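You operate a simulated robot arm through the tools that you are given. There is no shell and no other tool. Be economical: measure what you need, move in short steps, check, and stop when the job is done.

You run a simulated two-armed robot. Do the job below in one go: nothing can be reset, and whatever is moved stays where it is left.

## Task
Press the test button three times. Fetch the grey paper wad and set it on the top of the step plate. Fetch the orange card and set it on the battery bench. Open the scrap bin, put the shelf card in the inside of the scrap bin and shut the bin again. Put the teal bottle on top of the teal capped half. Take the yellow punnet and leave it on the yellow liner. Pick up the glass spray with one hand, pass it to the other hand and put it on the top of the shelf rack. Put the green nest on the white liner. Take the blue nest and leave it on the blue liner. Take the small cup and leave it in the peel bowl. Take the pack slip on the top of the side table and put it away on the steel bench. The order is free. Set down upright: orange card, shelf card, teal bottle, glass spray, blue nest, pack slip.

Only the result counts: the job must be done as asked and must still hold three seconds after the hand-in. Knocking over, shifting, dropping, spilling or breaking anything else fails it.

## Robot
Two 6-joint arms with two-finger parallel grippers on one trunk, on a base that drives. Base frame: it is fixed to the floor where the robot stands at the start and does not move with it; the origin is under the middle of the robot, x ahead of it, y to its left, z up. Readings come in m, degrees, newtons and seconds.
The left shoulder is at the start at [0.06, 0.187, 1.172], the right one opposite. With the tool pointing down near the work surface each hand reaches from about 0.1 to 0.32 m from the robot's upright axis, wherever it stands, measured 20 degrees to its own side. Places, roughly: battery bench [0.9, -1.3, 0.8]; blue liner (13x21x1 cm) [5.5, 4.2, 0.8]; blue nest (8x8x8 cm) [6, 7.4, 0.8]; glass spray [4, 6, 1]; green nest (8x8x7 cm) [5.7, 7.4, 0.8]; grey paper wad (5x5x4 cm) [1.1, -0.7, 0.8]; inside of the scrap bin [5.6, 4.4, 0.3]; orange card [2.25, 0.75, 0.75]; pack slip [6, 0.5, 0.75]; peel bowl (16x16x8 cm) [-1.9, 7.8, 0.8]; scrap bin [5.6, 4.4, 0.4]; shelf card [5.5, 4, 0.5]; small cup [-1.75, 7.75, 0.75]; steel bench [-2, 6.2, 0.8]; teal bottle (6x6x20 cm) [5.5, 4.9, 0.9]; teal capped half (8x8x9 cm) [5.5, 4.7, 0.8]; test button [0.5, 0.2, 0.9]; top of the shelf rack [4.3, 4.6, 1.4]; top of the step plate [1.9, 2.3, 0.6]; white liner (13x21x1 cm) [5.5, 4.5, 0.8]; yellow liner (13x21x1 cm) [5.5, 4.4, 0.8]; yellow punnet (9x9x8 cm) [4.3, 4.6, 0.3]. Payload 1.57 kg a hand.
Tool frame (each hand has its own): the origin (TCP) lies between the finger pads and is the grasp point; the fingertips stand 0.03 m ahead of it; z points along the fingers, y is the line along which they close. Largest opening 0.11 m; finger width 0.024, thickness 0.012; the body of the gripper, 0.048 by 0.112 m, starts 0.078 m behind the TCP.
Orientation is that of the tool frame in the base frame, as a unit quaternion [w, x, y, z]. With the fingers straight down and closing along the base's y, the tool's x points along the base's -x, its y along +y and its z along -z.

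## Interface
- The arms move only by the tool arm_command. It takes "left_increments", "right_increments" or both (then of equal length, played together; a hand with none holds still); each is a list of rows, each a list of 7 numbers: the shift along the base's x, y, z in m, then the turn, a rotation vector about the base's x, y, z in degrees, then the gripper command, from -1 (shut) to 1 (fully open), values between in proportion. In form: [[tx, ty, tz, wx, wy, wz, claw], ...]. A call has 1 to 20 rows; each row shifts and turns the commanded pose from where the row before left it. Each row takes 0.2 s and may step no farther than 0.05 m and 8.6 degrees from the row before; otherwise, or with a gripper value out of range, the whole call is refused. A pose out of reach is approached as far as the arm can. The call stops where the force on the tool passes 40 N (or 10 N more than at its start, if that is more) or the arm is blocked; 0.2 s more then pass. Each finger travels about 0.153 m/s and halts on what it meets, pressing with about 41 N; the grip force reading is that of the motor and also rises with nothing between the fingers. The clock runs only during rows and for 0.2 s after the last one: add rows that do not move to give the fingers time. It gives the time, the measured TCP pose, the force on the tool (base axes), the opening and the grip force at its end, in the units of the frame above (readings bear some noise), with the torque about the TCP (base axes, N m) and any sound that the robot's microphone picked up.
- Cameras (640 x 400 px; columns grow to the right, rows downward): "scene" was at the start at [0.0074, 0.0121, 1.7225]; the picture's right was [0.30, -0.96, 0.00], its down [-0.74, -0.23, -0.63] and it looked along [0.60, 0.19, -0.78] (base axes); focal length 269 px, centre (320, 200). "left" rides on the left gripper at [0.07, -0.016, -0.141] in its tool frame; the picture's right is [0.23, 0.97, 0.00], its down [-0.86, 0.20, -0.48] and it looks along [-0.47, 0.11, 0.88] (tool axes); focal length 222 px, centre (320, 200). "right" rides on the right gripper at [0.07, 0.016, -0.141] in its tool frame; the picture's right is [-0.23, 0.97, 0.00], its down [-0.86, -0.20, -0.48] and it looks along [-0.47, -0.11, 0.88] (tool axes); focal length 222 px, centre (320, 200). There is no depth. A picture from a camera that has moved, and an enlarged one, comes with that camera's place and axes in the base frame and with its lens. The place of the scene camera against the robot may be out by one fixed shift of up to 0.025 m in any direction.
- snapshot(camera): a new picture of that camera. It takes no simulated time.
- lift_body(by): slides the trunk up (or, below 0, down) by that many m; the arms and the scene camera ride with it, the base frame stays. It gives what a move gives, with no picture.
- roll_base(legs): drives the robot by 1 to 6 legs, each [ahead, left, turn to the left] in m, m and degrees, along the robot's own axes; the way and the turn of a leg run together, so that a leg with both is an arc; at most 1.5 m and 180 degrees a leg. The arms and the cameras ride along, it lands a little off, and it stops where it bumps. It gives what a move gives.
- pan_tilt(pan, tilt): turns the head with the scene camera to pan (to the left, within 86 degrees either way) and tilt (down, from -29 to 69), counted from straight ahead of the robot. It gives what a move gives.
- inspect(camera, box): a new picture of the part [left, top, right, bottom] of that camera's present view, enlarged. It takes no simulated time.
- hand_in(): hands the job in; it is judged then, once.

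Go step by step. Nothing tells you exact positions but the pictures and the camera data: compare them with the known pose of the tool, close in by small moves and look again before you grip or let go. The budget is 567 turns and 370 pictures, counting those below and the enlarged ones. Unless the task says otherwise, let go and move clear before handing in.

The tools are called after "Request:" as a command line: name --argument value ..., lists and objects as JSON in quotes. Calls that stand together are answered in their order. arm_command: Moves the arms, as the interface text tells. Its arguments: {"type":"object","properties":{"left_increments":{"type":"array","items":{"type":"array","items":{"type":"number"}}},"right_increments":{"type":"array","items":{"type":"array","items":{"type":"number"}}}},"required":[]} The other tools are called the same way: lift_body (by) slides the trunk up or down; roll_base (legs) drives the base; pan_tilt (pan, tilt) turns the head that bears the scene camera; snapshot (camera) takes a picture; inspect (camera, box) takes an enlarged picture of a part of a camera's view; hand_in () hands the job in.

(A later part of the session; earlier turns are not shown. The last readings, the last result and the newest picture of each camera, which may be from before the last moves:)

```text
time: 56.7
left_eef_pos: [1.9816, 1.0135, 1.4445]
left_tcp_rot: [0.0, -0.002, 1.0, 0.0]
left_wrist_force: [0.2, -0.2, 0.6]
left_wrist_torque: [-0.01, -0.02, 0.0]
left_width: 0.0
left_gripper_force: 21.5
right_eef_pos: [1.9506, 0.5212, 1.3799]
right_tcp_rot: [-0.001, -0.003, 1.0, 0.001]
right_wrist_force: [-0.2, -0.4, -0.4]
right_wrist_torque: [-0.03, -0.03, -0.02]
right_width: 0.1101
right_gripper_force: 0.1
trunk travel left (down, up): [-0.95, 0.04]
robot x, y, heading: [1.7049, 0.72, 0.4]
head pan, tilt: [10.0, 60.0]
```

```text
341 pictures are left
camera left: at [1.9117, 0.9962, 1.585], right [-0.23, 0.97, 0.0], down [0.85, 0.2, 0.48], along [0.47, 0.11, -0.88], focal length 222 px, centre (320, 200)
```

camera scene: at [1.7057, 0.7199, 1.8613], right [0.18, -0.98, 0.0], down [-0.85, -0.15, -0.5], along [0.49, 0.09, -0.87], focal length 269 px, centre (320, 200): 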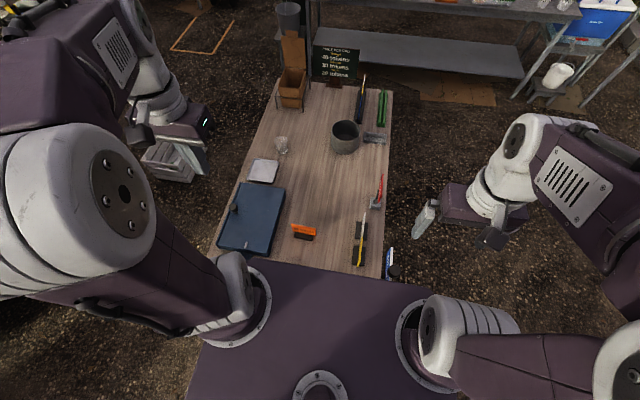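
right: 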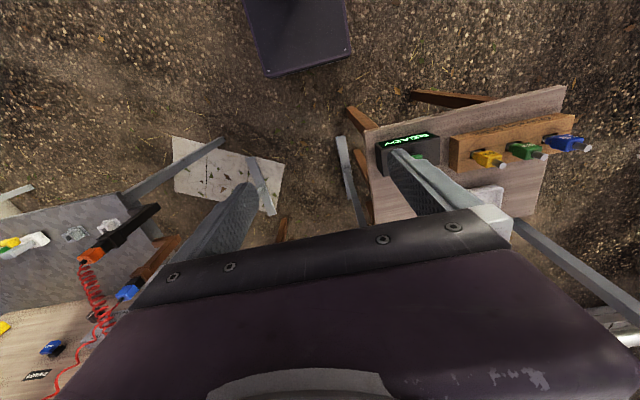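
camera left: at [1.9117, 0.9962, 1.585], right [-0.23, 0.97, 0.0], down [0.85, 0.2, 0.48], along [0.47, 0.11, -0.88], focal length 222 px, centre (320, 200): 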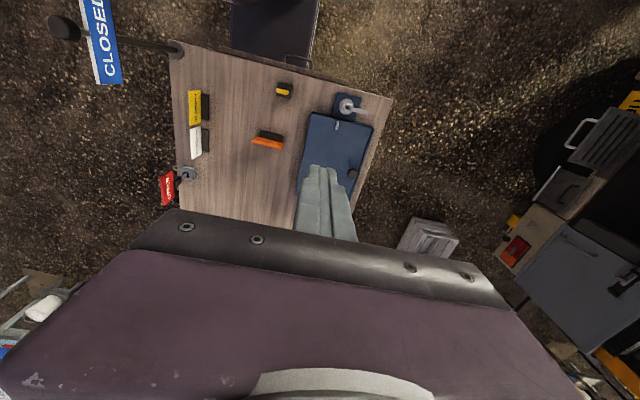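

Card is at about (2.147, 0.86), top near z 0.80, facing me, so I grip it across its thickness: turn the left hand 90° while moving over it, opening.

Request:
arm_command --left_increments '[[0.015, -0.014, 0, 0, 0, -8.2, 0.2], [0.015, -0.014, 0, 0, 0, -8.2, 0.2], [0.015, -0.014, 0, 0, 0, -8.2, 0.2], [0.015, -0.014, 0, 0, 0, -8.2, 0.2], [0.015, -0.014, 0, 0, 0, -8.2, 0.2], [0.015, -0.014, 0, 0, 0, -8.2, 0.2], [0.015, -0.014, 0, 0, 0, -8.2, 0.2], [0.015, -0.014, 0, 0, 0, -8.2, 0.2], [0.015, -0.014, 0, 0, 0, -8.2, 0.2], [0.015, -0.014, 0, 0, 0, -8.2, 0.2], [0.015, -0.014, 0, 0, 0, -8, 0.2], [0, 0, 0, 0, 0, 0, 0.2]]'

Request:
lift_body --by -0.35

Request:
snapshot --camera "left"

Request:
snapshot --camera "scene"

```text
time: 59.3
left_eef_pos: [2.1467, 0.8601, 1.4443]
left_tcp_rot: [0.0, 0.706, 0.708, -0.001]
left_wrist_force: [-0.5, -0.4, 0.4]
left_wrist_torque: [0.01, -0.05, 0.03]
left_width: 0.0661
left_gripper_force: 0.1
right_eef_pos: [1.9501, 0.5214, 1.3792]
right_tcp_rot: [-0.002, -0.002, 1.0, 0.0]
right_wrist_force: [-0.1, -1.0, -0.4]
right_wrist_torque: [0.0, 0.01, -0.01]
right_width: 0.1099
right_gripper_force: 0.1
trunk travel left (down, up): [-0.95, 0.04]
robot x, y, heading: [1.7083, 0.7156, 0.3]
head pan, tilt: [10.0, 60.0]
```

```text
time: 61.4
left_eef_pos: [2.1754, 0.8304, 1.2366]
left_tcp_rot: [-0.011, 0.718, 0.696, 0.009]
left_wrist_force: [-0.4, 1.6, -0.8]
left_wrist_torque: [-0.16, 0.02, 0.0]
left_width: 0.0659
left_gripper_force: 0.1
right_eef_pos: [1.9799, 0.5474, 1.1786]
right_tcp_rot: [0.012, 0.063, 0.998, 0.0]
right_wrist_force: [2.6, 0.4, -0.3]
right_wrist_torque: [-0.12, 0.1, -0.01]
right_width: 0.11
right_gripper_force: 0.1
trunk travel left (down, up): [-0.752, 0.238]
robot x, y, heading: [1.7252, 0.6474, -1.6]
head pan, tilt: [10.0, 60.0]
stopped: the arm was blocked; the commanded pose is now the measured one
```

```text
340 pictures are left
camera left: at [2.1606, 0.8963, 1.379], right [0.98, 0.2, 0.0], down [0.17, -0.87, 0.45], along [0.09, -0.44, -0.89], focal length 222 px, centre (320, 200)
```

left: 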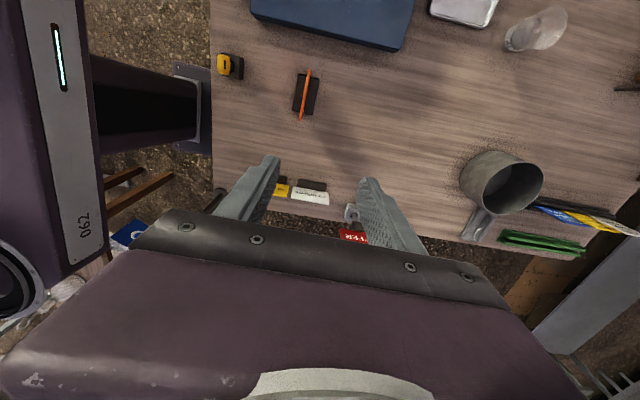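

```text
339 pictures are left
camera scene: at [1.7211, 0.8522, 1.6834], right [0.15, -0.98, 0.12], down [-0.85, -0.19, -0.48], along [0.5, -0.03, -0.87], focal length 269 px, centre (320, 200)
```

scene: 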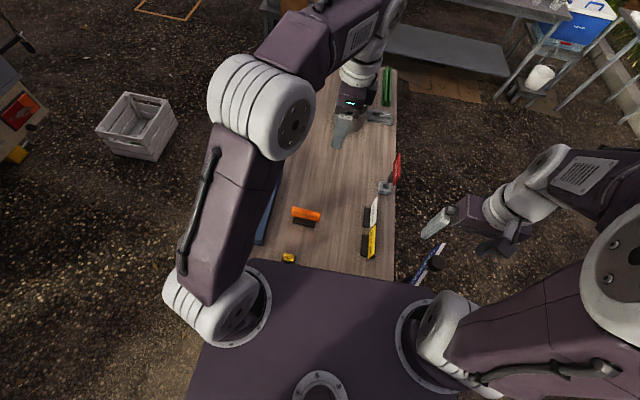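

The trunk met something on its right side and the robot is leaning. I'll raise back at once.

Request:
lift_body --by 0.2

Request:
snapshot --camera "scene"

Request:
snapshot --camera "left"

Request:
snapshot --camera "right"

```text
time: 61.7
left_eef_pos: [2.1363, 0.7695, 1.2261]
left_tcp_rot: [-0.1, 0.712, 0.694, 0.047]
left_wrist_force: [-0.3, -0.5, 0.1]
left_wrist_torque: [-0.01, -0.02, -0.03]
left_width: 0.0662
left_gripper_force: 0.1
right_eef_pos: [1.9934, 0.4979, 1.1665]
right_tcp_rot: [0.043, 0.111, 0.992, 0.047]
right_wrist_force: [-0.5, 1.8, -0.2]
right_wrist_torque: [-0.08, -0.15, 0.0]
right_width: 0.1098
right_gripper_force: 0.2
trunk travel left (down, up): [-0.77, 0.22]
robot x, y, heading: [1.7201, 0.6609, -1.5]
head pan, tilt: [10.0, 60.0]
stopped: the arm was blocked; the commanded pose is now the measured one
```

```text
338 pictures are left
camera scene: at [1.7035, 0.8241, 1.6875], right [0.15, -0.98, 0.1], down [-0.85, -0.18, -0.5], along [0.51, -0.01, -0.86], focal length 269 px, centre (320, 200)
```

scene: 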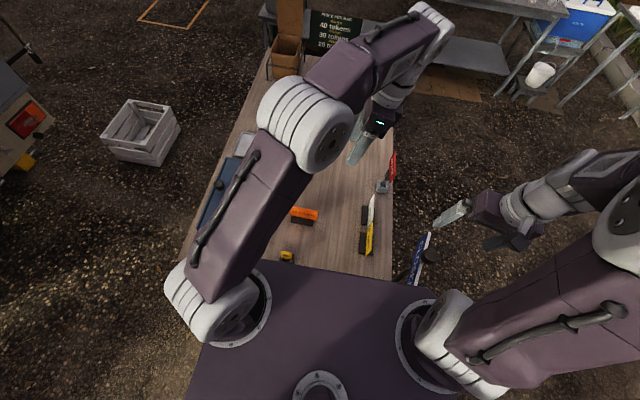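

```text
337 pictures are left
camera left: at [2.1315, 0.8085, 1.3792], right [0.98, 0.2, -0.03], down [0.2, -0.94, 0.27], along [0.03, -0.27, -0.96], focal length 222 px, centre (320, 200)
```

left: 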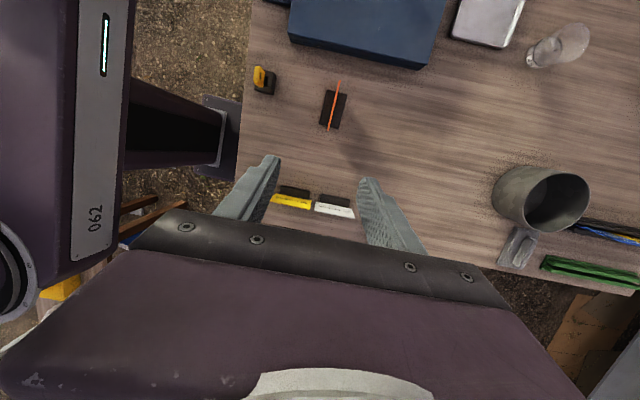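

```text
336 pictures are left
camera right: at [1.9167, 0.5171, 1.3005], right [0.43, 0.89, 0.12], down [0.74, -0.43, 0.52], along [0.51, -0.14, -0.85], focal length 222 px, centre (320, 200)
```

right: 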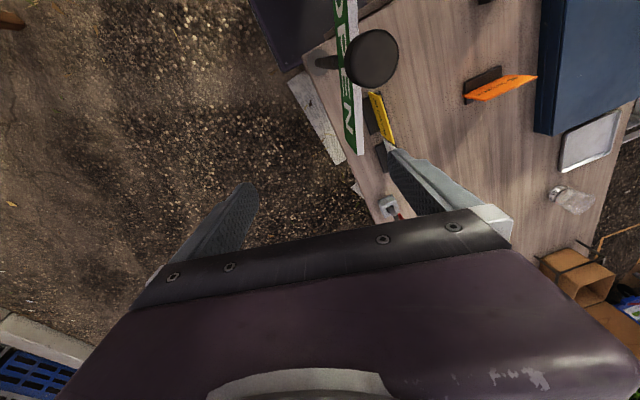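

Still leaning slightly; I'll continue raising the trunk in small amounts.

Request:
lift_body --by 0.1

Request:
snapshot --camera "scene"

```text
time: 62.0
left_eef_pos: [2.0933, 0.6723, 1.2142]
left_tcp_rot: [-0.176, 0.71, 0.677, 0.08]
left_wrist_force: [-0.1, -2.9, 0.1]
left_wrist_torque: [0.2, -0.02, -0.07]
left_width: 0.0658
left_gripper_force: 0.1
right_eef_pos: [1.986, 0.4113, 1.1444]
right_tcp_rot: [0.031, 0.131, 0.987, 0.092]
right_wrist_force: [-0.6, -1.7, -0.8]
right_wrist_torque: [0.15, -0.06, 0.03]
right_width: 0.1101
right_gripper_force: 0.0
trunk travel left (down, up): [-0.778, 0.212]
robot x, y, heading: [1.7188, 0.6648, -2.1]
head pan, tilt: [10.0, 60.0]
stopped: the arm was blocked; the commanded pose is now the measured one
```

```text
335 pictures are left
camera scene: at [1.6999, 0.7591, 1.6974], right [0.14, -0.99, 0.06], down [-0.85, -0.15, -0.5], along [0.51, 0.02, -0.86], focal length 269 px, centre (320, 200)
```

scene: 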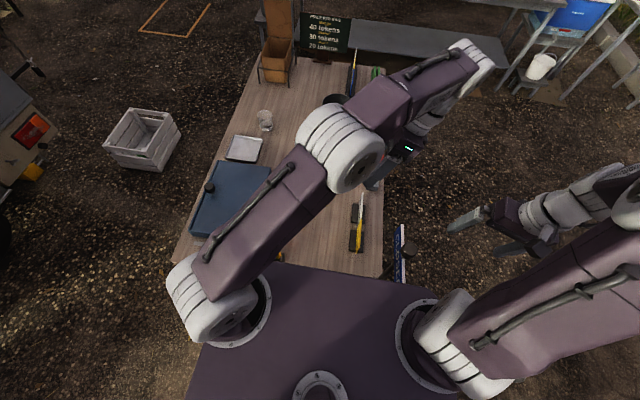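

The robot is settling back upright. I'll let time pass with no movement.

Request:
arm_command --left_increments '[[0, 0, 0, 0, 0, 0, 0.2], [0, 0, 0, 0, 0, 0, 0.2]]' --right_increments '[[0, 0, 0, 0, 0, 0, 1], [0, 0, 0, 0, 0, 0, 1]]'

Request:
snapshot --camera "scene"

```text
time: 62.4
left_eef_pos: [2.0769, 0.6506, 1.1881]
left_tcp_rot: [-0.226, 0.7, 0.671, 0.091]
left_wrist_force: [1.2, -2.1, -0.6]
left_wrist_torque: [0.11, 0.11, 0.02]
left_width: 0.0661
left_gripper_force: 0.0
right_eef_pos: [1.9763, 0.3691, 1.1264]
right_tcp_rot: [0.023, 0.124, 0.985, 0.118]
right_wrist_force: [0.0, 1.1, 0.4]
right_wrist_torque: [-0.06, -0.02, -0.04]
right_width: 0.11
right_gripper_force: 0.0
trunk travel left (down, up): [-0.778, 0.212]
robot x, y, heading: [1.7213, 0.6677, -1.6]
head pan, tilt: [10.0, 60.0]
stopped in row 1 (left hand): the arm was blocked; the commanded pose is now the measured one
```

```text
334 pictures are left
camera scene: at [1.6972, 0.7472, 1.6991], right [0.15, -0.99, 0.05], down [-0.85, -0.15, -0.51], along [0.51, 0.03, -0.86], focal length 269 px, centre (320, 200)
```

scene: 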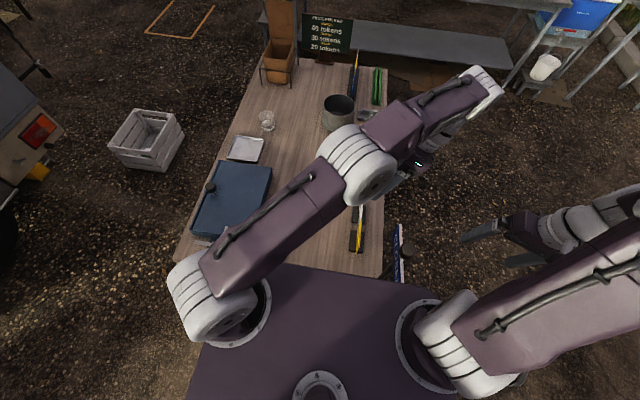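

The sign post with a black knob (about (1.93, 0.55, 1.1)) was under my trunk plate. I'll wait once more and check whether the robot levels.

Request:
arm_command --right_increments '[[0, 0, 0, 0, 0, 0, 1], [0, 0, 0, 0, 0, 0, 1], [0, 0, 0, 0, 0, 0, 1]]'

Request:
lift_body --by 0.1

Request:
snapshot --camera "scene"

```text
time: 62.7
left_eef_pos: [2.0706, 0.6413, 1.1857]
left_tcp_rot: [-0.236, 0.684, 0.683, 0.1]
left_wrist_force: [1.5, -1.6, -0.3]
left_wrist_torque: [0.06, 0.13, 0.1]
left_width: 0.0659
left_gripper_force: 0.0
right_eef_pos: [1.9844, 0.3559, 1.1148]
right_tcp_rot: [0.019, 0.106, 0.985, 0.138]
right_wrist_force: [0.6, 2.4, 0.2]
right_wrist_torque: [-0.16, 0.01, -0.01]
right_width: 0.11
right_gripper_force: 0.1
trunk travel left (down, up): [-0.778, 0.212]
robot x, y, heading: [1.7187, 0.688, 0.5]
head pan, tilt: [10.0, 60.0]
stopped in row 1 (left hand): the arm was blocked; the commanded pose is now the measured one
```

```text
time: 64.0
left_eef_pos: [2.1034, 0.5984, 1.2742]
left_tcp_rot: [-0.231, 0.695, 0.674, 0.099]
left_wrist_force: [0.0, -0.3, 0.2]
left_wrist_torque: [0.06, 0.02, -0.03]
left_width: 0.0661
left_gripper_force: 0.0
right_eef_pos: [1.9973, 0.3255, 1.1952]
right_tcp_rot: [0.011, 0.12, 0.983, 0.139]
right_wrist_force: [-0.8, -0.6, -1.0]
right_wrist_torque: [0.06, 0.0, 0.01]
right_width: 0.1097
right_gripper_force: 0.1
trunk travel left (down, up): [-0.878, 0.112]
robot x, y, heading: [1.7193, 0.6734, -1.0]
head pan, tilt: [10.0, 60.0]
```

```text
333 pictures are left
camera scene: at [1.7232, 0.6645, 1.789], right [0.15, -0.99, -0.01], down [-0.86, -0.13, -0.5], along [0.49, 0.08, -0.87], focal length 269 px, centre (320, 200)
```

scene: 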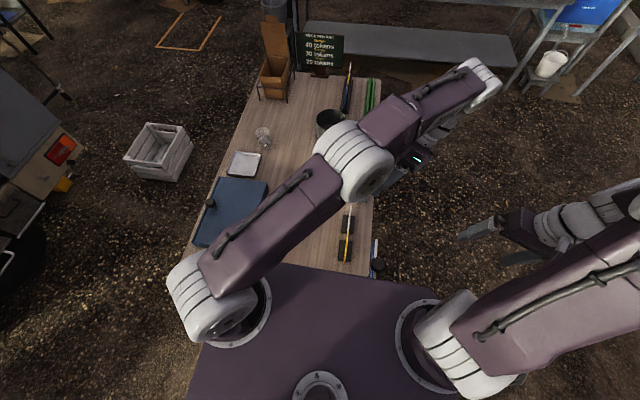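

Level again and the sign still stands. I'll raise, restore the hands' pose, back off and inspect the sign.

Request:
lift_body --by 0.1

Request:
roll_base --legs '[[-0.45, 0, 0]]'

Request:
pan_tilt --pan 0 --tilt 50

Request:
snapshot --camera "scene"

Request:
inspect --camera "scene" --box '[240, 140, 440, 280]'

```text
time: 65.4
left_eef_pos: [2.1018, 0.6046, 1.3737]
left_tcp_rot: [-0.229, 0.695, 0.675, 0.098]
left_wrist_force: [0.3, -0.4, 0.1]
left_wrist_torque: [-0.01, 0.0, 0.01]
left_width: 0.0662
left_gripper_force: 0.0
right_eef_pos: [1.9956, 0.3312, 1.2977]
right_tcp_rot: [0.013, 0.121, 0.983, 0.138]
right_wrist_force: [-0.1, -0.2, -0.6]
right_wrist_torque: [-0.02, 0.02, -0.02]
right_width: 0.11
right_gripper_force: 0.1
trunk travel left (down, up): [-0.978, 0.012]
robot x, y, heading: [1.719, 0.6723, -1.1]
head pan, tilt: [10.0, 60.0]
```

```text
time: 67.8
left_eef_pos: [1.7906, 0.6946, 1.3738]
left_tcp_rot: [-0.236, 0.636, 0.731, 0.076]
left_wrist_force: [0.8, 0.1, -0.8]
left_wrist_torque: [-0.04, 0.02, 0.04]
left_width: 0.0656
left_gripper_force: 0.2
right_eef_pos: [1.731, 0.407, 1.2968]
right_tcp_rot: [0.0, 0.038, 0.99, 0.135]
right_wrist_force: [0.2, -0.1, 0.8]
right_wrist_torque: [-0.07, 0.04, 0.03]
right_width: 0.1098
right_gripper_force: 0.0
trunk travel left (down, up): [-0.978, 0.012]
robot x, y, heading: [1.3973, 0.6925, 8.4]
head pan, tilt: [10.0, 60.0]
stopped in leg 1: the robot was blocked; the commanded pose is now the measured one
```

```text
time: 68.5
left_eef_pos: [1.79, 0.6914, 1.3732]
left_tcp_rot: [-0.236, 0.636, 0.731, 0.077]
left_wrist_force: [0.2, 0.2, -0.2]
left_wrist_torque: [-0.03, 0.01, 0.03]
left_width: 0.0658
left_gripper_force: 0.0
right_eef_pos: [1.7293, 0.4039, 1.2968]
right_tcp_rot: [0.0, 0.038, 0.99, 0.136]
right_wrist_force: [0.4, -1.0, 0.2]
right_wrist_torque: [-0.07, 0.01, 0.0]
right_width: 0.1099
right_gripper_force: 0.0
trunk travel left (down, up): [-0.978, 0.012]
robot x, y, heading: [1.4018, 0.6883, 8.4]
head pan, tilt: [0.0, 50.0]
```

```text
332 pictures are left
camera scene: at [1.414, 0.6867, 1.9016], right [0.15, -0.99, 0.0], down [-0.76, -0.11, -0.64], along [0.63, 0.09, -0.77], focal length 269 px, centre (320, 200)
```

scene: 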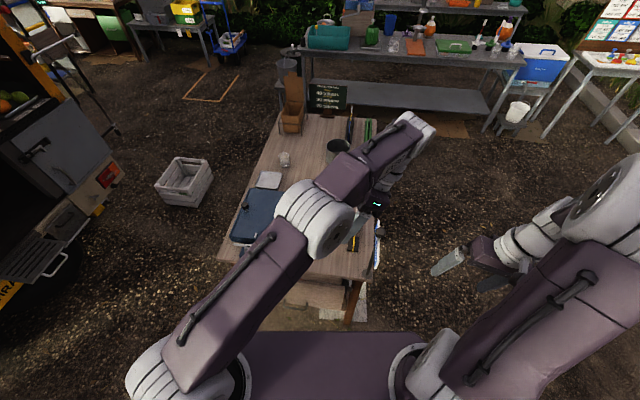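

```text
2.86 times, centred on (340, 210) of scene
camera zoom: at [1.414, 0.6867, 1.9016], right [0.15, -0.99, 0.0], down [-0.76, -0.11, -0.64], along [0.63, 0.09, -0.77], focal length 768 px, centre (263, 171)
```

zoom: 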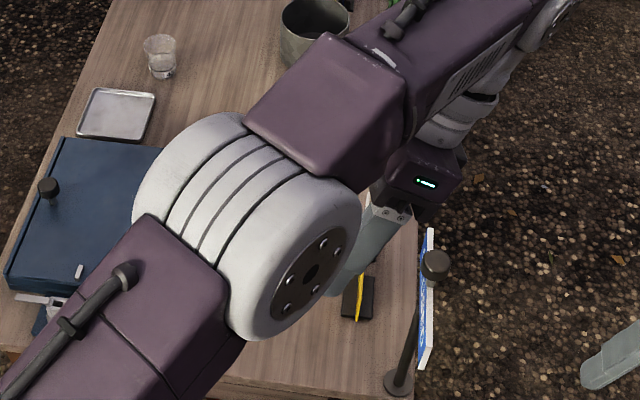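

Backing bumped something behind on the right; I'll go forward-left slightly and level both hands.

Request:
roll_base --legs '[[0.08, 0.25, -8.4]]'

Request:
arm_command --left_increments '[[0, 0, 0, -6.15, -3.7, 0, 0.2], [0, 0, 0, -6.15, -3.7, 0, 0.2], [0, 0, 0, -6.15, -3.7, 0, 0.2], [0, 0, 0, -6.15, -3.7, 0, 0.2], [0, 0, 0, 0, 0, 0, 0.2]]' --right_increments '[[0, 0, 0, -4, 0, 0, 1], [0, 0, 0, -4, 0, 0, 1], [0, 0, 0, -4, 0, 0, 1], [0, 0, 0, -3.6, 0, 0, 1], [0, 0, 0, 0, 0, 0, 1]]'

Request:
pan_tilt --pan -80 --tilt 45

Request:
snapshot --camera "scene"

```text
time: 70.4
left_eef_pos: [1.8437, 0.8858, 1.374]
left_tcp_rot: [-0.231, 0.684, 0.685, 0.095]
left_wrist_force: [-0.3, -0.2, 0.0]
left_wrist_torque: [0.04, -0.03, -0.02]
left_width: 0.0659
left_gripper_force: 0.0
right_eef_pos: [1.744, 0.6101, 1.2966]
right_tcp_rot: [0.011, 0.108, 0.985, 0.138]
right_wrist_force: [-0.2, 0.3, -0.5]
right_wrist_torque: [0.02, 0.01, 0.0]
right_width: 0.1101
right_gripper_force: 0.1
trunk travel left (down, up): [-0.978, 0.012]
robot x, y, heading: [1.4616, 0.9454, 0.3]
head pan, tilt: [0.0, 50.0]
```

```text
time: 71.6
left_eef_pos: [1.8455, 0.8897, 1.374]
left_tcp_rot: [0.011, 0.701, 0.712, 0.033]
left_wrist_force: [-0.7, 0.5, 0.1]
left_wrist_torque: [0.04, -0.01, -0.01]
left_width: 0.066
left_gripper_force: 0.0
right_eef_pos: [1.7451, 0.6135, 1.2979]
right_tcp_rot: [0.025, 0.105, 0.994, 0.001]
right_wrist_force: [0.1, 0.4, -0.3]
right_wrist_torque: [-0.02, 0.0, 0.01]
right_width: 0.1103
right_gripper_force: 0.0
trunk travel left (down, up): [-0.978, 0.012]
robot x, y, heading: [1.4626, 0.9458, 0.4]
head pan, tilt: [0.0, 50.0]
```

```text
time: 73.1
left_eef_pos: [1.8447, 0.8884, 1.3737]
left_tcp_rot: [0.01, 0.702, 0.712, 0.034]
left_wrist_force: [-0.2, 0.2, 0.2]
left_wrist_torque: [0.0, 0.03, -0.02]
left_width: 0.0661
left_gripper_force: 0.0
right_eef_pos: [1.7451, 0.6141, 1.2976]
right_tcp_rot: [0.025, 0.105, 0.994, 0.003]
right_wrist_force: [-0.2, 0.1, 1.7]
right_wrist_torque: [-0.05, 0.03, 0.03]
right_width: 0.1099
right_gripper_force: 0.0
trunk travel left (down, up): [-0.978, 0.012]
robot x, y, heading: [1.4592, 0.9455, 0.2]
head pan, tilt: [-80.0, 45.0]
```

```text
330 pictures are left
camera scene: at [1.4108, 0.856, 1.9086], right [-0.98, -0.18, 0.0], down [-0.13, 0.7, -0.71], along [0.13, -0.7, -0.71], focal length 269 px, centre (320, 200)
```

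scene: 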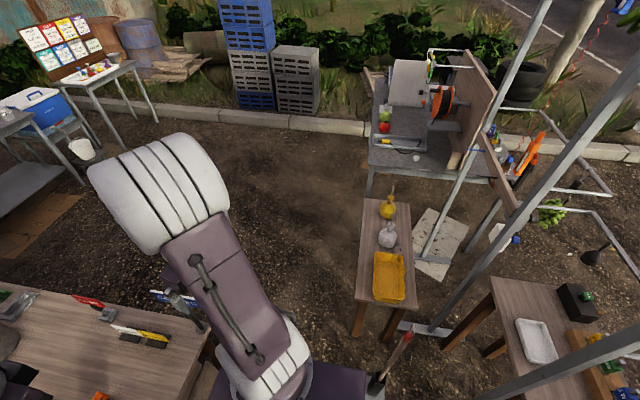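

I see a red-handled pole near (1.15, 0.46) which I likely bumped; its place agrees with the first pictures. I'll zoom there and on the bench's rear.

Request:
inspect --camera "scene" --box '[340, 280, 480, 400]'

Request:
inspect --camera "scene" --box '[350, 40, 530, 170]'

```text
3.33 times, centred on (410, 340) of scene
camera zoom: at [1.4108, 0.856, 1.9086], right [-0.98, -0.18, 0.0], down [-0.13, 0.7, -0.71], along [0.13, -0.7, -0.71], focal length 896 px, centre (20, -267)
```

zoom: 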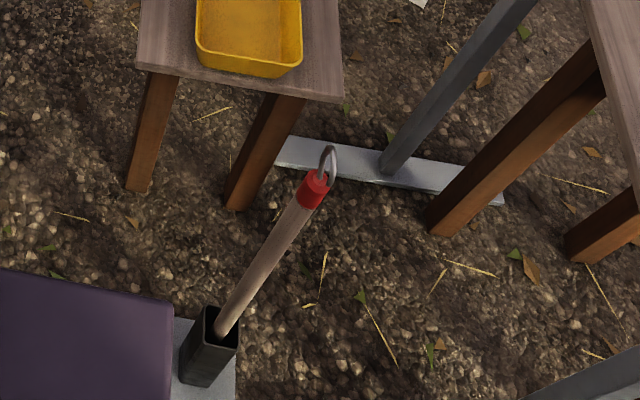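

```text
3.08 times, centred on (440, 105) of scene
camera zoom: at [1.4108, 0.856, 1.9086], right [-0.98, -0.18, 0.0], down [-0.13, 0.7, -0.71], along [0.13, -0.7, -0.71], focal length 827 px, centre (-49, 492)
```

zoom: 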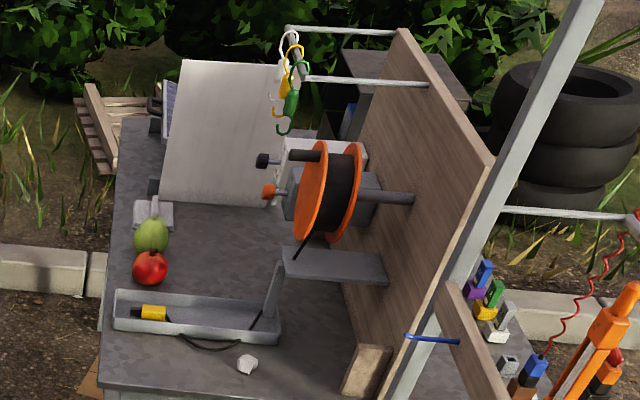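

The small white-grey wad on the bench's rear is at about (1.046, -0.727), reachable from behind the bench. First the card: I'll stand farther left so the trunk is clear of the sign and use the right hand.

Request:
roll_base --legs '[[0.2, 0.09, 0]]'

Request:
arm_command --right_increments '[[0.014, 0.012, 0, 0, 2.9, 7.8, 0.2], [0.014, 0.012, 0, 0, 0, 7.8, 0.2], [0.014, 0.012, 0, 0, 0, 7.8, 0.2], [0.014, 0.012, 0, 0, 0, 7.8, 0.2], [0.014, 0.012, 0, 0, 0, 7.8, 0.2], [0.014, 0.012, 0, 0, 0, 7.8, 0.2], [0.014, 0.012, 0, 0, 0, 7.8, 0.2], [0.014, 0.012, 0, 0, 0, 7.8, 0.2], [0.014, 0.012, 0, 0, 0, 7.8, 0.2], [0.014, 0.012, 0, 0, 0, 7.8, 0.2], [0.014, 0.012, 0, 0, 0, 7.8, 0.2], [0.014, 0.012, 0, 0, 0, 7.8, 0.2], [0.014, 0.012, 0, 0, 0, 7.8, 0.2]]' --left_increments '[[-0.02, 0.03, 0, 0, 0, 8, 0.2], [-0.02, 0.03, 0, 0, 0, 8, 0.2], [-0.02, 0.03, 0, 0, 0, 8, 0.2], [-0.02, 0.03, 0, 0, 0, 8, 0.2], [-0.02, 0.03, 0, 0, 0, 8, 0.2], [-0.02, 0.03, 0, 0, 0, 8, 0.2], [-0.02, 0.03, 0, 0, 0, 8, 0.2], [-0.02, 0.03, 0, 0, 0, 8, 0.2], [0, 0.03, 0, 0, 0, 8, 0.2], [0, 0.03, 0, 0, 0, 8, 0.2], [0, 0.02, 0, 0, 0, 8, 0.2], [0, 0.02, 0, 0, 0, 1, 0.2], [0, 0, 0, 0, 0, 0, 0.2]]'

Request:
pan_tilt --pan -15 --tilt 62

Request:
snapshot --camera "scene"

Request:
snapshot --camera "right"

```text
time: 74.8
left_eef_pos: [2.0385, 0.9786, 1.3757]
left_tcp_rot: [0.01, 0.7, 0.713, 0.036]
left_wrist_force: [-1.0, 0.4, -1.0]
left_wrist_torque: [0.02, -0.01, -0.01]
left_width: 0.0662
left_gripper_force: 0.0
right_eef_pos: [1.9405, 0.7035, 1.2978]
right_tcp_rot: [0.027, 0.106, 0.994, 0.002]
right_wrist_force: [-0.4, 0.3, 0.0]
right_wrist_torque: [0.03, -0.06, 0.0]
right_width: 0.1099
right_gripper_force: 0.1
trunk travel left (down, up): [-0.978, 0.012]
robot x, y, heading: [1.6579, 1.0367, 0.4]
head pan, tilt: [-80.0, 45.0]
```

```text
time: 77.6
left_eef_pos: [1.887, 1.3214, 1.3731]
left_tcp_rot: [-0.017, 0.0, 0.999, 0.032]
left_wrist_force: [0.0, -0.3, 0.6]
left_wrist_torque: [0.0, 0.02, -0.02]
left_width: 0.0658
left_gripper_force: 0.2
left hand out of reach, approached as far as the arm can: row 8
right_eef_pos: [2.1291, 0.8621, 1.2994]
right_tcp_rot: [-0.001, -0.703, 0.711, 0.001]
right_wrist_force: [-0.1, 0.1, -0.8]
right_wrist_torque: [-0.03, 0.01, 0.01]
right_width: 0.066
right_gripper_force: 0.1
trunk travel left (down, up): [-0.978, 0.012]
robot x, y, heading: [1.6601, 1.0397, 0.3]
head pan, tilt: [-80.0, 45.0]
```

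```text
time: 79.0
left_eef_pos: [1.8876, 1.3197, 1.3729]
left_tcp_rot: [-0.017, 0.001, 0.999, 0.032]
left_wrist_force: [1.1, -0.5, 0.4]
left_wrist_torque: [-0.03, -0.02, 0.0]
left_width: 0.0658
left_gripper_force: 0.1
right_eef_pos: [2.1281, 0.8622, 1.2991]
right_tcp_rot: [-0.001, -0.703, 0.711, 0.0]
right_wrist_force: [-0.2, 0.1, 0.4]
right_wrist_torque: [-0.04, 0.02, 0.01]
right_width: 0.066
right_gripper_force: 0.1
trunk travel left (down, up): [-0.978, 0.012]
robot x, y, heading: [1.6598, 1.0379, 0.2]
head pan, tilt: [-15.0, 62.0]
```

```text
327 pictures are left
camera scene: at [1.6571, 1.0118, 1.8868], right [-0.25, -0.97, 0.0], down [-0.85, 0.22, -0.47], along [0.45, -0.12, -0.88], focal length 269 px, centre (320, 200)
```

scene: 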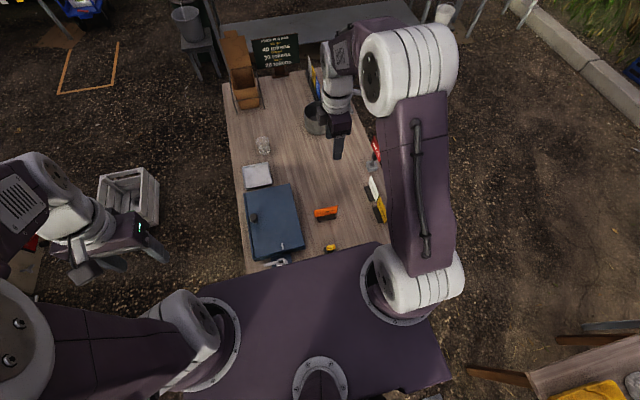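

```text
326 pictures are left
camera right: at [2.1111, 0.7923, 1.4385], right [-0.97, 0.24, 0.0], down [0.21, 0.85, 0.48], along [0.11, 0.46, -0.88], focal length 222 px, centre (320, 200)
```

right: 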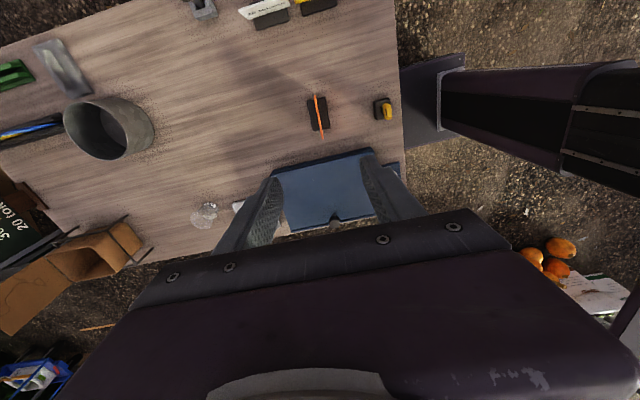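

Card centre at about (2.134, 0.87), aligned along y. I'll lower the trunk in two steps, watching for contact.

Request:
lift_body --by -0.15

Request:
lift_body --by -0.15

Request:
snapshot --camera "right"

Request:
snapshot --camera "scene"

```text
time: 80.7
left_eef_pos: [1.8869, 1.3206, 1.2224]
left_tcp_rot: [-0.017, 0.0, 0.999, 0.031]
left_wrist_force: [0.5, -1.1, 0.1]
left_wrist_torque: [-0.01, 0.02, 0.0]
left_width: 0.0663
left_gripper_force: 0.1
right_eef_pos: [2.1276, 0.8625, 1.1494]
right_tcp_rot: [0.0, -0.703, 0.712, 0.0]
right_wrist_force: [-0.4, -0.5, -0.2]
right_wrist_torque: [0.02, 0.03, 0.02]
right_width: 0.0659
right_gripper_force: 0.1
trunk travel left (down, up): [-0.828, 0.162]
robot x, y, heading: [1.6575, 1.0389, 0.3]
head pan, tilt: [-15.0, 62.0]
```

```text
time: 82.5
left_eef_pos: [1.8862, 1.3209, 1.0733]
left_tcp_rot: [-0.016, 0.001, 0.999, 0.031]
left_wrist_force: [-0.1, 0.0, 0.5]
left_wrist_torque: [0.0, -0.04, -0.01]
left_width: 0.0661
left_gripper_force: 0.0
right_eef_pos: [2.1285, 0.8625, 0.9983]
right_tcp_rot: [0.0, -0.703, 0.711, 0.0]
right_wrist_force: [0.5, 0.1, -1.1]
right_wrist_torque: [0.03, 0.0, 0.03]
right_width: 0.0664
right_gripper_force: 0.1
trunk travel left (down, up): [-0.678, 0.312]
robot x, y, heading: [1.6589, 1.039, 0.4]
head pan, tilt: [-15.0, 62.0]
```

```text
325 pictures are left
camera right: at [2.111, 0.7923, 1.1386], right [-0.97, 0.24, 0.0], down [0.21, 0.85, 0.48], along [0.11, 0.46, -0.88], focal length 222 px, centre (320, 200)
```

right: 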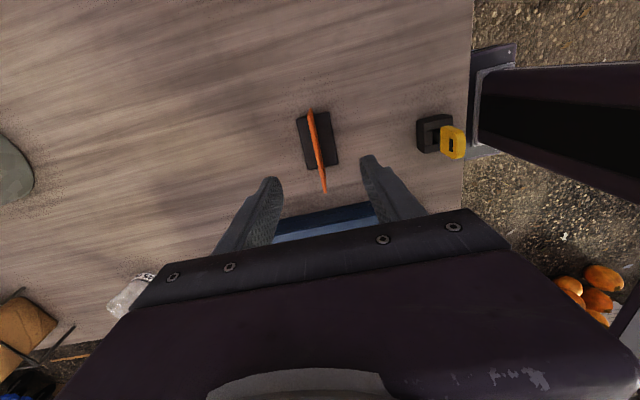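

```text
324 pictures are left
camera scene: at [1.6567, 1.0118, 1.5869], right [-0.25, -0.97, 0.0], down [-0.85, 0.22, -0.47], along [0.45, -0.12, -0.88], focal length 269 px, centre (320, 200)
```

scene: 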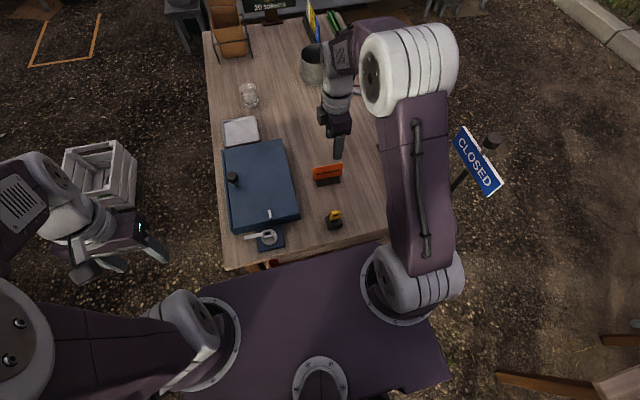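

I'll come down 8 cm and re-measure against the fingers.

Request:
arm_command --right_increments '[[0.004, 0.008, -0.04, 0, 0, 0, 0.2], [0, 0, -0.04, 0, 0, 0, 0.2]]'

Request:
snapshot --camera "right"

Request:
inspect --camera "scene" --box '[270, 90, 400, 240]'

```text
time: 83.0
left_eef_pos: [1.8871, 1.32, 1.0729]
left_tcp_rot: [-0.017, 0.001, 0.999, 0.032]
left_wrist_force: [0.3, 0.3, 0.1]
left_wrist_torque: [0.0, 0.02, 0.02]
left_width: 0.066
left_gripper_force: 0.1
right_eef_pos: [2.1341, 0.8694, 0.9187]
right_tcp_rot: [-0.001, -0.703, 0.711, 0.0]
right_wrist_force: [-0.5, -0.2, 0.4]
right_wrist_torque: [-0.02, 0.01, 0.0]
right_width: 0.0659
right_gripper_force: 0.0
trunk travel left (down, up): [-0.678, 0.312]
robot x, y, heading: [1.662, 1.0368, 0.6]
head pan, tilt: [-15.0, 62.0]
```

```text
323 pictures are left
camera right: at [2.1169, 0.7987, 1.0581], right [-0.97, 0.24, 0.0], down [0.21, 0.85, 0.48], along [0.11, 0.46, -0.88], focal length 222 px, centre (320, 200)
```

right: 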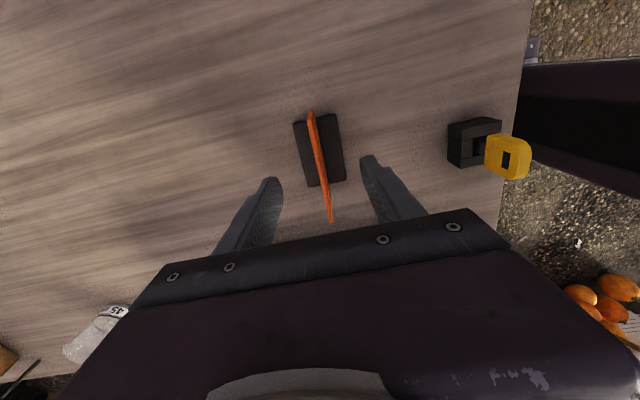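

```text
2.67 times, centred on (335, 165) of scene
camera zoom: at [1.6578, 1.0114, 1.5869], right [-0.25, -0.97, 0.0], down [-0.85, 0.22, -0.47], along [0.45, -0.12, -0.88], focal length 717 px, centre (280, 293)
```

zoom: 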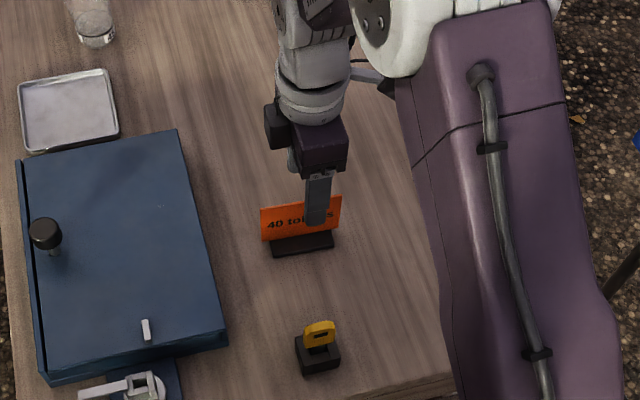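

Lined up well; going down another 5 cm with a check.

Request:
arm_command --right_increments '[[0.001, 0.004, -0.03, 0, 0, 0, 0.2], [0, 0, -0.03, 0, 0, 0, 0.2]]'

Request:
snapshot --camera "right"

Request:
inspect --camera "scene" --box '[290, 130, 370, 220]'

```text
time: 83.7
left_eef_pos: [1.8862, 1.3213, 1.0729]
left_tcp_rot: [-0.016, 0.0, 0.999, 0.031]
left_wrist_force: [0.2, -0.1, -0.6]
left_wrist_torque: [0.0, 0.06, 0.02]
left_width: 0.0659
left_gripper_force: 0.0
right_eef_pos: [2.1336, 0.8738, 0.8583]
right_tcp_rot: [-0.001, -0.703, 0.711, -0.001]
right_wrist_force: [0.2, 0.0, -0.4]
right_wrist_torque: [-0.03, 0.0, 0.0]
right_width: 0.066
right_gripper_force: 0.1
trunk travel left (down, up): [-0.678, 0.312]
robot x, y, heading: [1.659, 1.0372, 0.6]
head pan, tilt: [-15.0, 62.0]
```

```text
321 pictures are left
camera right: at [2.1165, 0.804, 0.9981], right [-0.97, 0.24, 0.0], down [0.21, 0.85, 0.48], along [0.11, 0.46, -0.88], focal length 222 px, centre (320, 200)
```

right: 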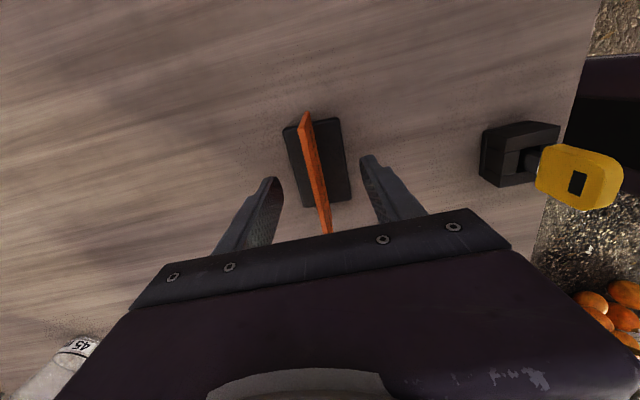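

```text
4.44 times, centred on (330, 175) of scene
camera zoom: at [1.6576, 1.0114, 1.5869], right [-0.25, -0.97, 0.0], down [-0.85, 0.22, -0.47], along [0.45, -0.12, -0.88], focal length 1195 px, centre (276, 311)
```

zoom: 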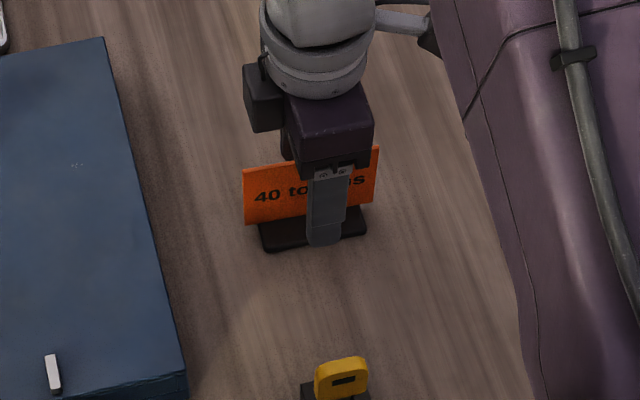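

Card sits between the fingers. I'll go a bit lower and close gently.

Request:
arm_command --right_increments '[[0, -0.001, -0.012, 0, 0, 0, 0.2], [0, 0, -0.012, 0, 0, 0, 0.2], [0, 0, 0, 0, 0, 0, 0.2]]'

Request:
snapshot --camera "right"

```text
time: 84.5
left_eef_pos: [1.8869, 1.3207, 1.073]
left_tcp_rot: [-0.016, 0.001, 0.999, 0.031]
left_wrist_force: [0.7, -0.1, 0.1]
left_wrist_torque: [-0.01, 0.0, 0.02]
left_width: 0.0658
left_gripper_force: 0.0
right_eef_pos: [2.1327, 0.8724, 0.8357]
right_tcp_rot: [0.0, -0.703, 0.712, 0.0]
right_wrist_force: [-0.9, -0.1, 0.2]
right_wrist_torque: [-0.02, 0.0, -0.03]
right_width: 0.0659
right_gripper_force: 0.1
trunk travel left (down, up): [-0.678, 0.312]
robot x, y, heading: [1.6594, 1.0426, 0.4]
head pan, tilt: [-15.0, 62.0]
```

```text
319 pictures are left
camera right: at [2.116, 0.8032, 0.9746], right [-0.97, 0.24, 0.0], down [0.21, 0.85, 0.48], along [0.11, 0.46, -0.88], focal length 222 px, centre (320, 200)
```

right: 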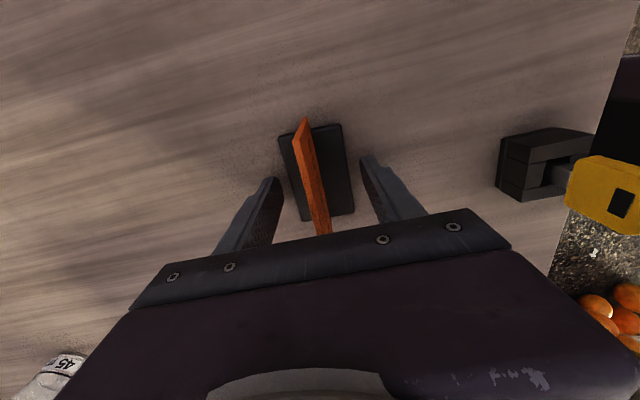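

Now close on the card.

Request:
arm_command --right_increments '[[0, 0, 0, 0, 0, 0, -0.3], [0, 0, 0, 0, 0, 0, -0.7], [0, 0, 0, 0, 0, 0, -1], [0, 0, 0, 0, 0, 0, -1]]'

Request:
snapshot --camera "right"

Request:
inspect --camera "scene" --box '[290, 130, 370, 220]'

```text
time: 85.5
left_eef_pos: [1.8862, 1.3218, 1.0728]
left_tcp_rot: [-0.016, 0.0, 0.999, 0.032]
left_wrist_force: [0.0, -0.6, 1.0]
left_wrist_torque: [-0.02, -0.01, 0.03]
left_width: 0.0659
left_gripper_force: 0.1
right_eef_pos: [2.1324, 0.8726, 0.8339]
right_tcp_rot: [0.0, -0.703, 0.711, 0.0]
right_wrist_force: [0.6, 0.5, -0.5]
right_wrist_torque: [0.02, -0.01, -0.02]
right_width: 0.0488
right_gripper_force: 40.9
trunk travel left (down, up): [-0.678, 0.312]
robot x, y, heading: [1.6596, 1.042, 0.5]
head pan, tilt: [-15.0, 62.0]
```

```text
318 pictures are left
camera right: at [2.1161, 0.8031, 0.9746], right [-0.97, 0.24, 0.0], down [0.21, 0.85, 0.48], along [0.11, 0.46, -0.88], focal length 222 px, centre (320, 200)
```

right: 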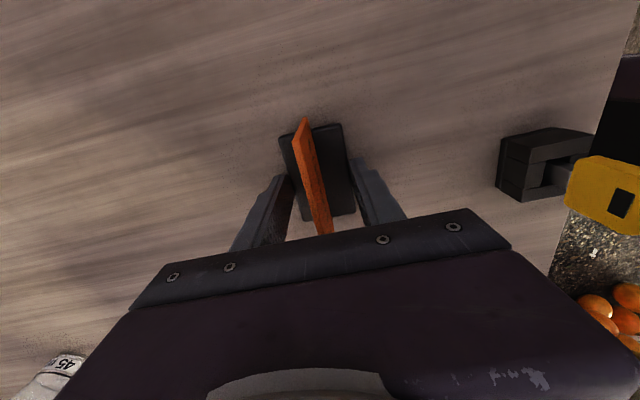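

```text
4.44 times, centred on (330, 175) of scene
camera zoom: at [1.6568, 1.0118, 1.5868], right [-0.25, -0.97, 0.0], down [-0.85, 0.22, -0.47], along [0.45, -0.12, -0.88], focal length 1195 px, centre (276, 311)
```

zoom: 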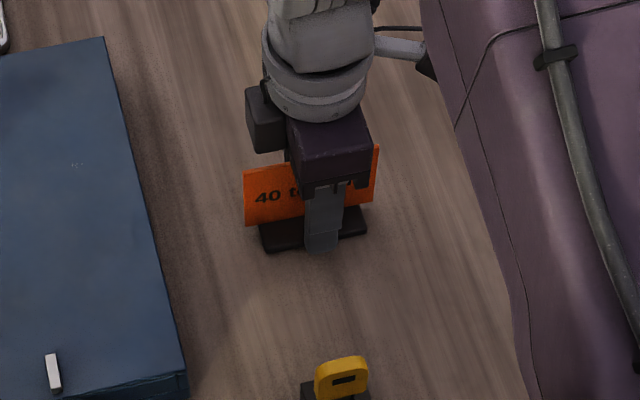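

It grips the foot (4.9 cm) firmly. Lift and check.

Request:
arm_command --right_increments '[[0, 0, 0.03, 0, 0, 0, -1], [0, 0, 0.04, 0, 0, 0, -1], [0, 0, 0.04, 0, 0, 0, -1]]'

Request:
snapshot --camera "right"

```text
time: 86.2
left_eef_pos: [1.8852, 1.322, 1.0735]
left_tcp_rot: [-0.016, 0.001, 0.999, 0.031]
left_wrist_force: [-0.5, 0.5, 0.1]
left_wrist_torque: [0.01, -0.02, 0.0]
left_width: 0.0657
left_gripper_force: 0.0
right_eef_pos: [2.1317, 0.872, 0.9477]
right_tcp_rot: [0.0, -0.703, 0.711, -0.001]
right_wrist_force: [0.7, 0.1, -0.4]
right_wrist_torque: [0.03, 0.01, -0.01]
right_width: 0.0487
right_gripper_force: 40.7
trunk travel left (down, up): [-0.678, 0.312]
robot x, y, heading: [1.6586, 1.0392, 0.4]
head pan, tilt: [-15.0, 62.0]
```

```text
316 pictures are left
camera right: at [2.1154, 0.8022, 1.0856], right [-0.97, 0.24, 0.0], down [0.21, 0.85, 0.48], along [0.11, 0.46, -0.88], focal length 222 px, centre (320, 200)
```

right: 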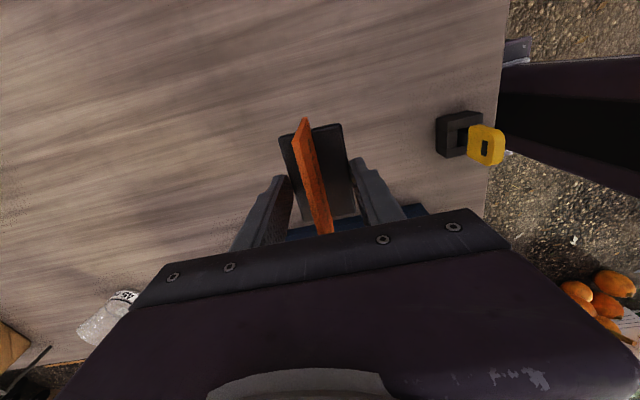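

The card is held. Raise the trunk and tuck the hand before driving.

Request:
lift_body --by 0.3

Request:
arm_command --right_increments '[[-0.04, -0.01, 0.01, 0, 0, 0, -1], [-0.04, -0.01, 0.01, 0, 0, 0, -1], [-0.04, 0, 0.01, 0, 0, 0, -1], [-0.04, 0, 0, 0, 0, 0, -1]]' --left_increments '[[0, -0.02, 0, 0, 0, 0, 0.2], [0, -0.02, 0, 0, 0, 0, 0.2], [0, 0, 0, 0, 0, 0, 0.2], [0, 0, 0, 0, 0, 0, 0.2]]'

Request:
roll_base --legs '[[-0.1, 0, 0], [0, -1.2, 0], [0.3, -0.2, 0]]'

Request:
roll_base --legs '[[0, 0, 175]]'

Request:
pan_tilt --pan 0 --tilt 45

Request:
snapshot --camera "scene"

```text
time: 89.2
left_eef_pos: [1.8856, 1.3207, 1.3722]
left_tcp_rot: [-0.016, 0.001, 0.999, 0.032]
left_wrist_force: [-0.6, 0.2, 0.4]
left_wrist_torque: [-0.01, 0.01, -0.03]
left_width: 0.066
left_gripper_force: 0.1
right_eef_pos: [2.1329, 0.8723, 1.2455]
right_tcp_rot: [0.0, -0.703, 0.712, 0.001]
right_wrist_force: [-0.1, 0.7, -0.8]
right_wrist_torque: [-0.02, 0.02, 0.0]
right_width: 0.0489
right_gripper_force: 41.0
trunk travel left (down, up): [-0.978, 0.012]
robot x, y, heading: [1.6606, 1.0386, 0.4]
head pan, tilt: [-15.0, 62.0]
```

```text
time: 90.2
left_eef_pos: [1.8852, 1.2803, 1.374]
left_tcp_rot: [-0.016, 0.0, 0.999, 0.032]
left_wrist_force: [0.4, 0.2, 1.1]
left_wrist_torque: [0.0, 0.02, 0.03]
left_width: 0.0658
left_gripper_force: 0.1
right_eef_pos: [1.9718, 0.8511, 1.2735]
right_tcp_rot: [0.0, -0.703, 0.712, -0.001]
right_wrist_force: [0.5, -0.1, 0.3]
right_wrist_torque: [0.01, 0.0, 0.0]
right_width: 0.049
right_gripper_force: 40.9
trunk travel left (down, up): [-0.978, 0.012]
robot x, y, heading: [1.6598, 1.0414, 0.4]
head pan, tilt: [-15.0, 62.0]
```

```text
time: 99.1
left_eef_pos: [2.084, -0.1461, 1.3743]
left_tcp_rot: [-0.015, 0.006, 0.999, 0.031]
left_wrist_force: [0.5, -0.5, 0.2]
left_wrist_torque: [-0.01, -0.01, 0.0]
left_width: 0.0661
left_gripper_force: 0.2
right_eef_pos: [2.1675, -0.5776, 1.275]
right_tcp_rot: [0.0, -0.699, 0.715, -0.001]
right_wrist_force: [-0.6, 0.9, -1.1]
right_wrist_torque: [-0.02, -0.01, 0.0]
right_width: 0.0491
right_gripper_force: 41.1
trunk travel left (down, up): [-0.978, 0.012]
robot x, y, heading: [1.858, -0.3875, -0.2]
head pan, tilt: [-15.0, 62.0]
```

```text
time: 106.8
left_eef_pos: [1.6185, -0.6157, 1.3727]
left_tcp_rot: [0.032, 0.999, -0.031, 0.016]
left_wrist_force: [0.5, -0.5, -0.4]
left_wrist_torque: [0.01, 0.01, -0.02]
left_width: 0.0661
left_gripper_force: 0.1
right_eef_pos: [1.5551, -0.1812, 1.274]
right_tcp_rot: [0.001, 0.731, 0.683, 0.002]
right_wrist_force: [-0.7, 0.0, 0.1]
right_wrist_torque: [0.0, -0.01, 0.0]
right_width: 0.0487
right_gripper_force: 41.2
trunk travel left (down, up): [-0.978, 0.012]
robot x, y, heading: [1.8569, -0.3904, 176.9]
head pan, tilt: [-15.0, 62.0]
```

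```text
time: 107.5
left_eef_pos: [1.617, -0.6166, 1.3726]
left_tcp_rot: [0.032, 0.999, -0.03, 0.015]
left_wrist_force: [0.5, 0.6, 0.5]
left_wrist_torque: [-0.01, -0.04, 0.0]
left_width: 0.0661
left_gripper_force: 0.1
right_eef_pos: [1.5564, -0.1807, 1.2744]
right_tcp_rot: [0.001, 0.732, 0.682, 0.0]
right_wrist_force: [0.9, 0.9, -0.6]
right_wrist_torque: [0.0, -0.02, -0.02]
right_width: 0.0488
right_gripper_force: 41.1
trunk travel left (down, up): [-0.978, 0.012]
robot x, y, heading: [1.8605, -0.387, 177.3]
head pan, tilt: [0.0, 45.0]
```

```text
315 pictures are left
camera scene: at [1.8313, -0.3967, 1.9085], right [0.05, 1.0, 0.0], down [0.71, -0.04, -0.71], along [-0.71, 0.04, -0.71], focal length 269 px, centre (320, 200)
```

scene: 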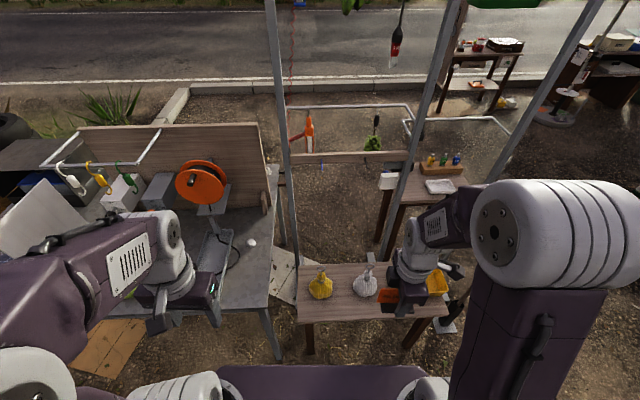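

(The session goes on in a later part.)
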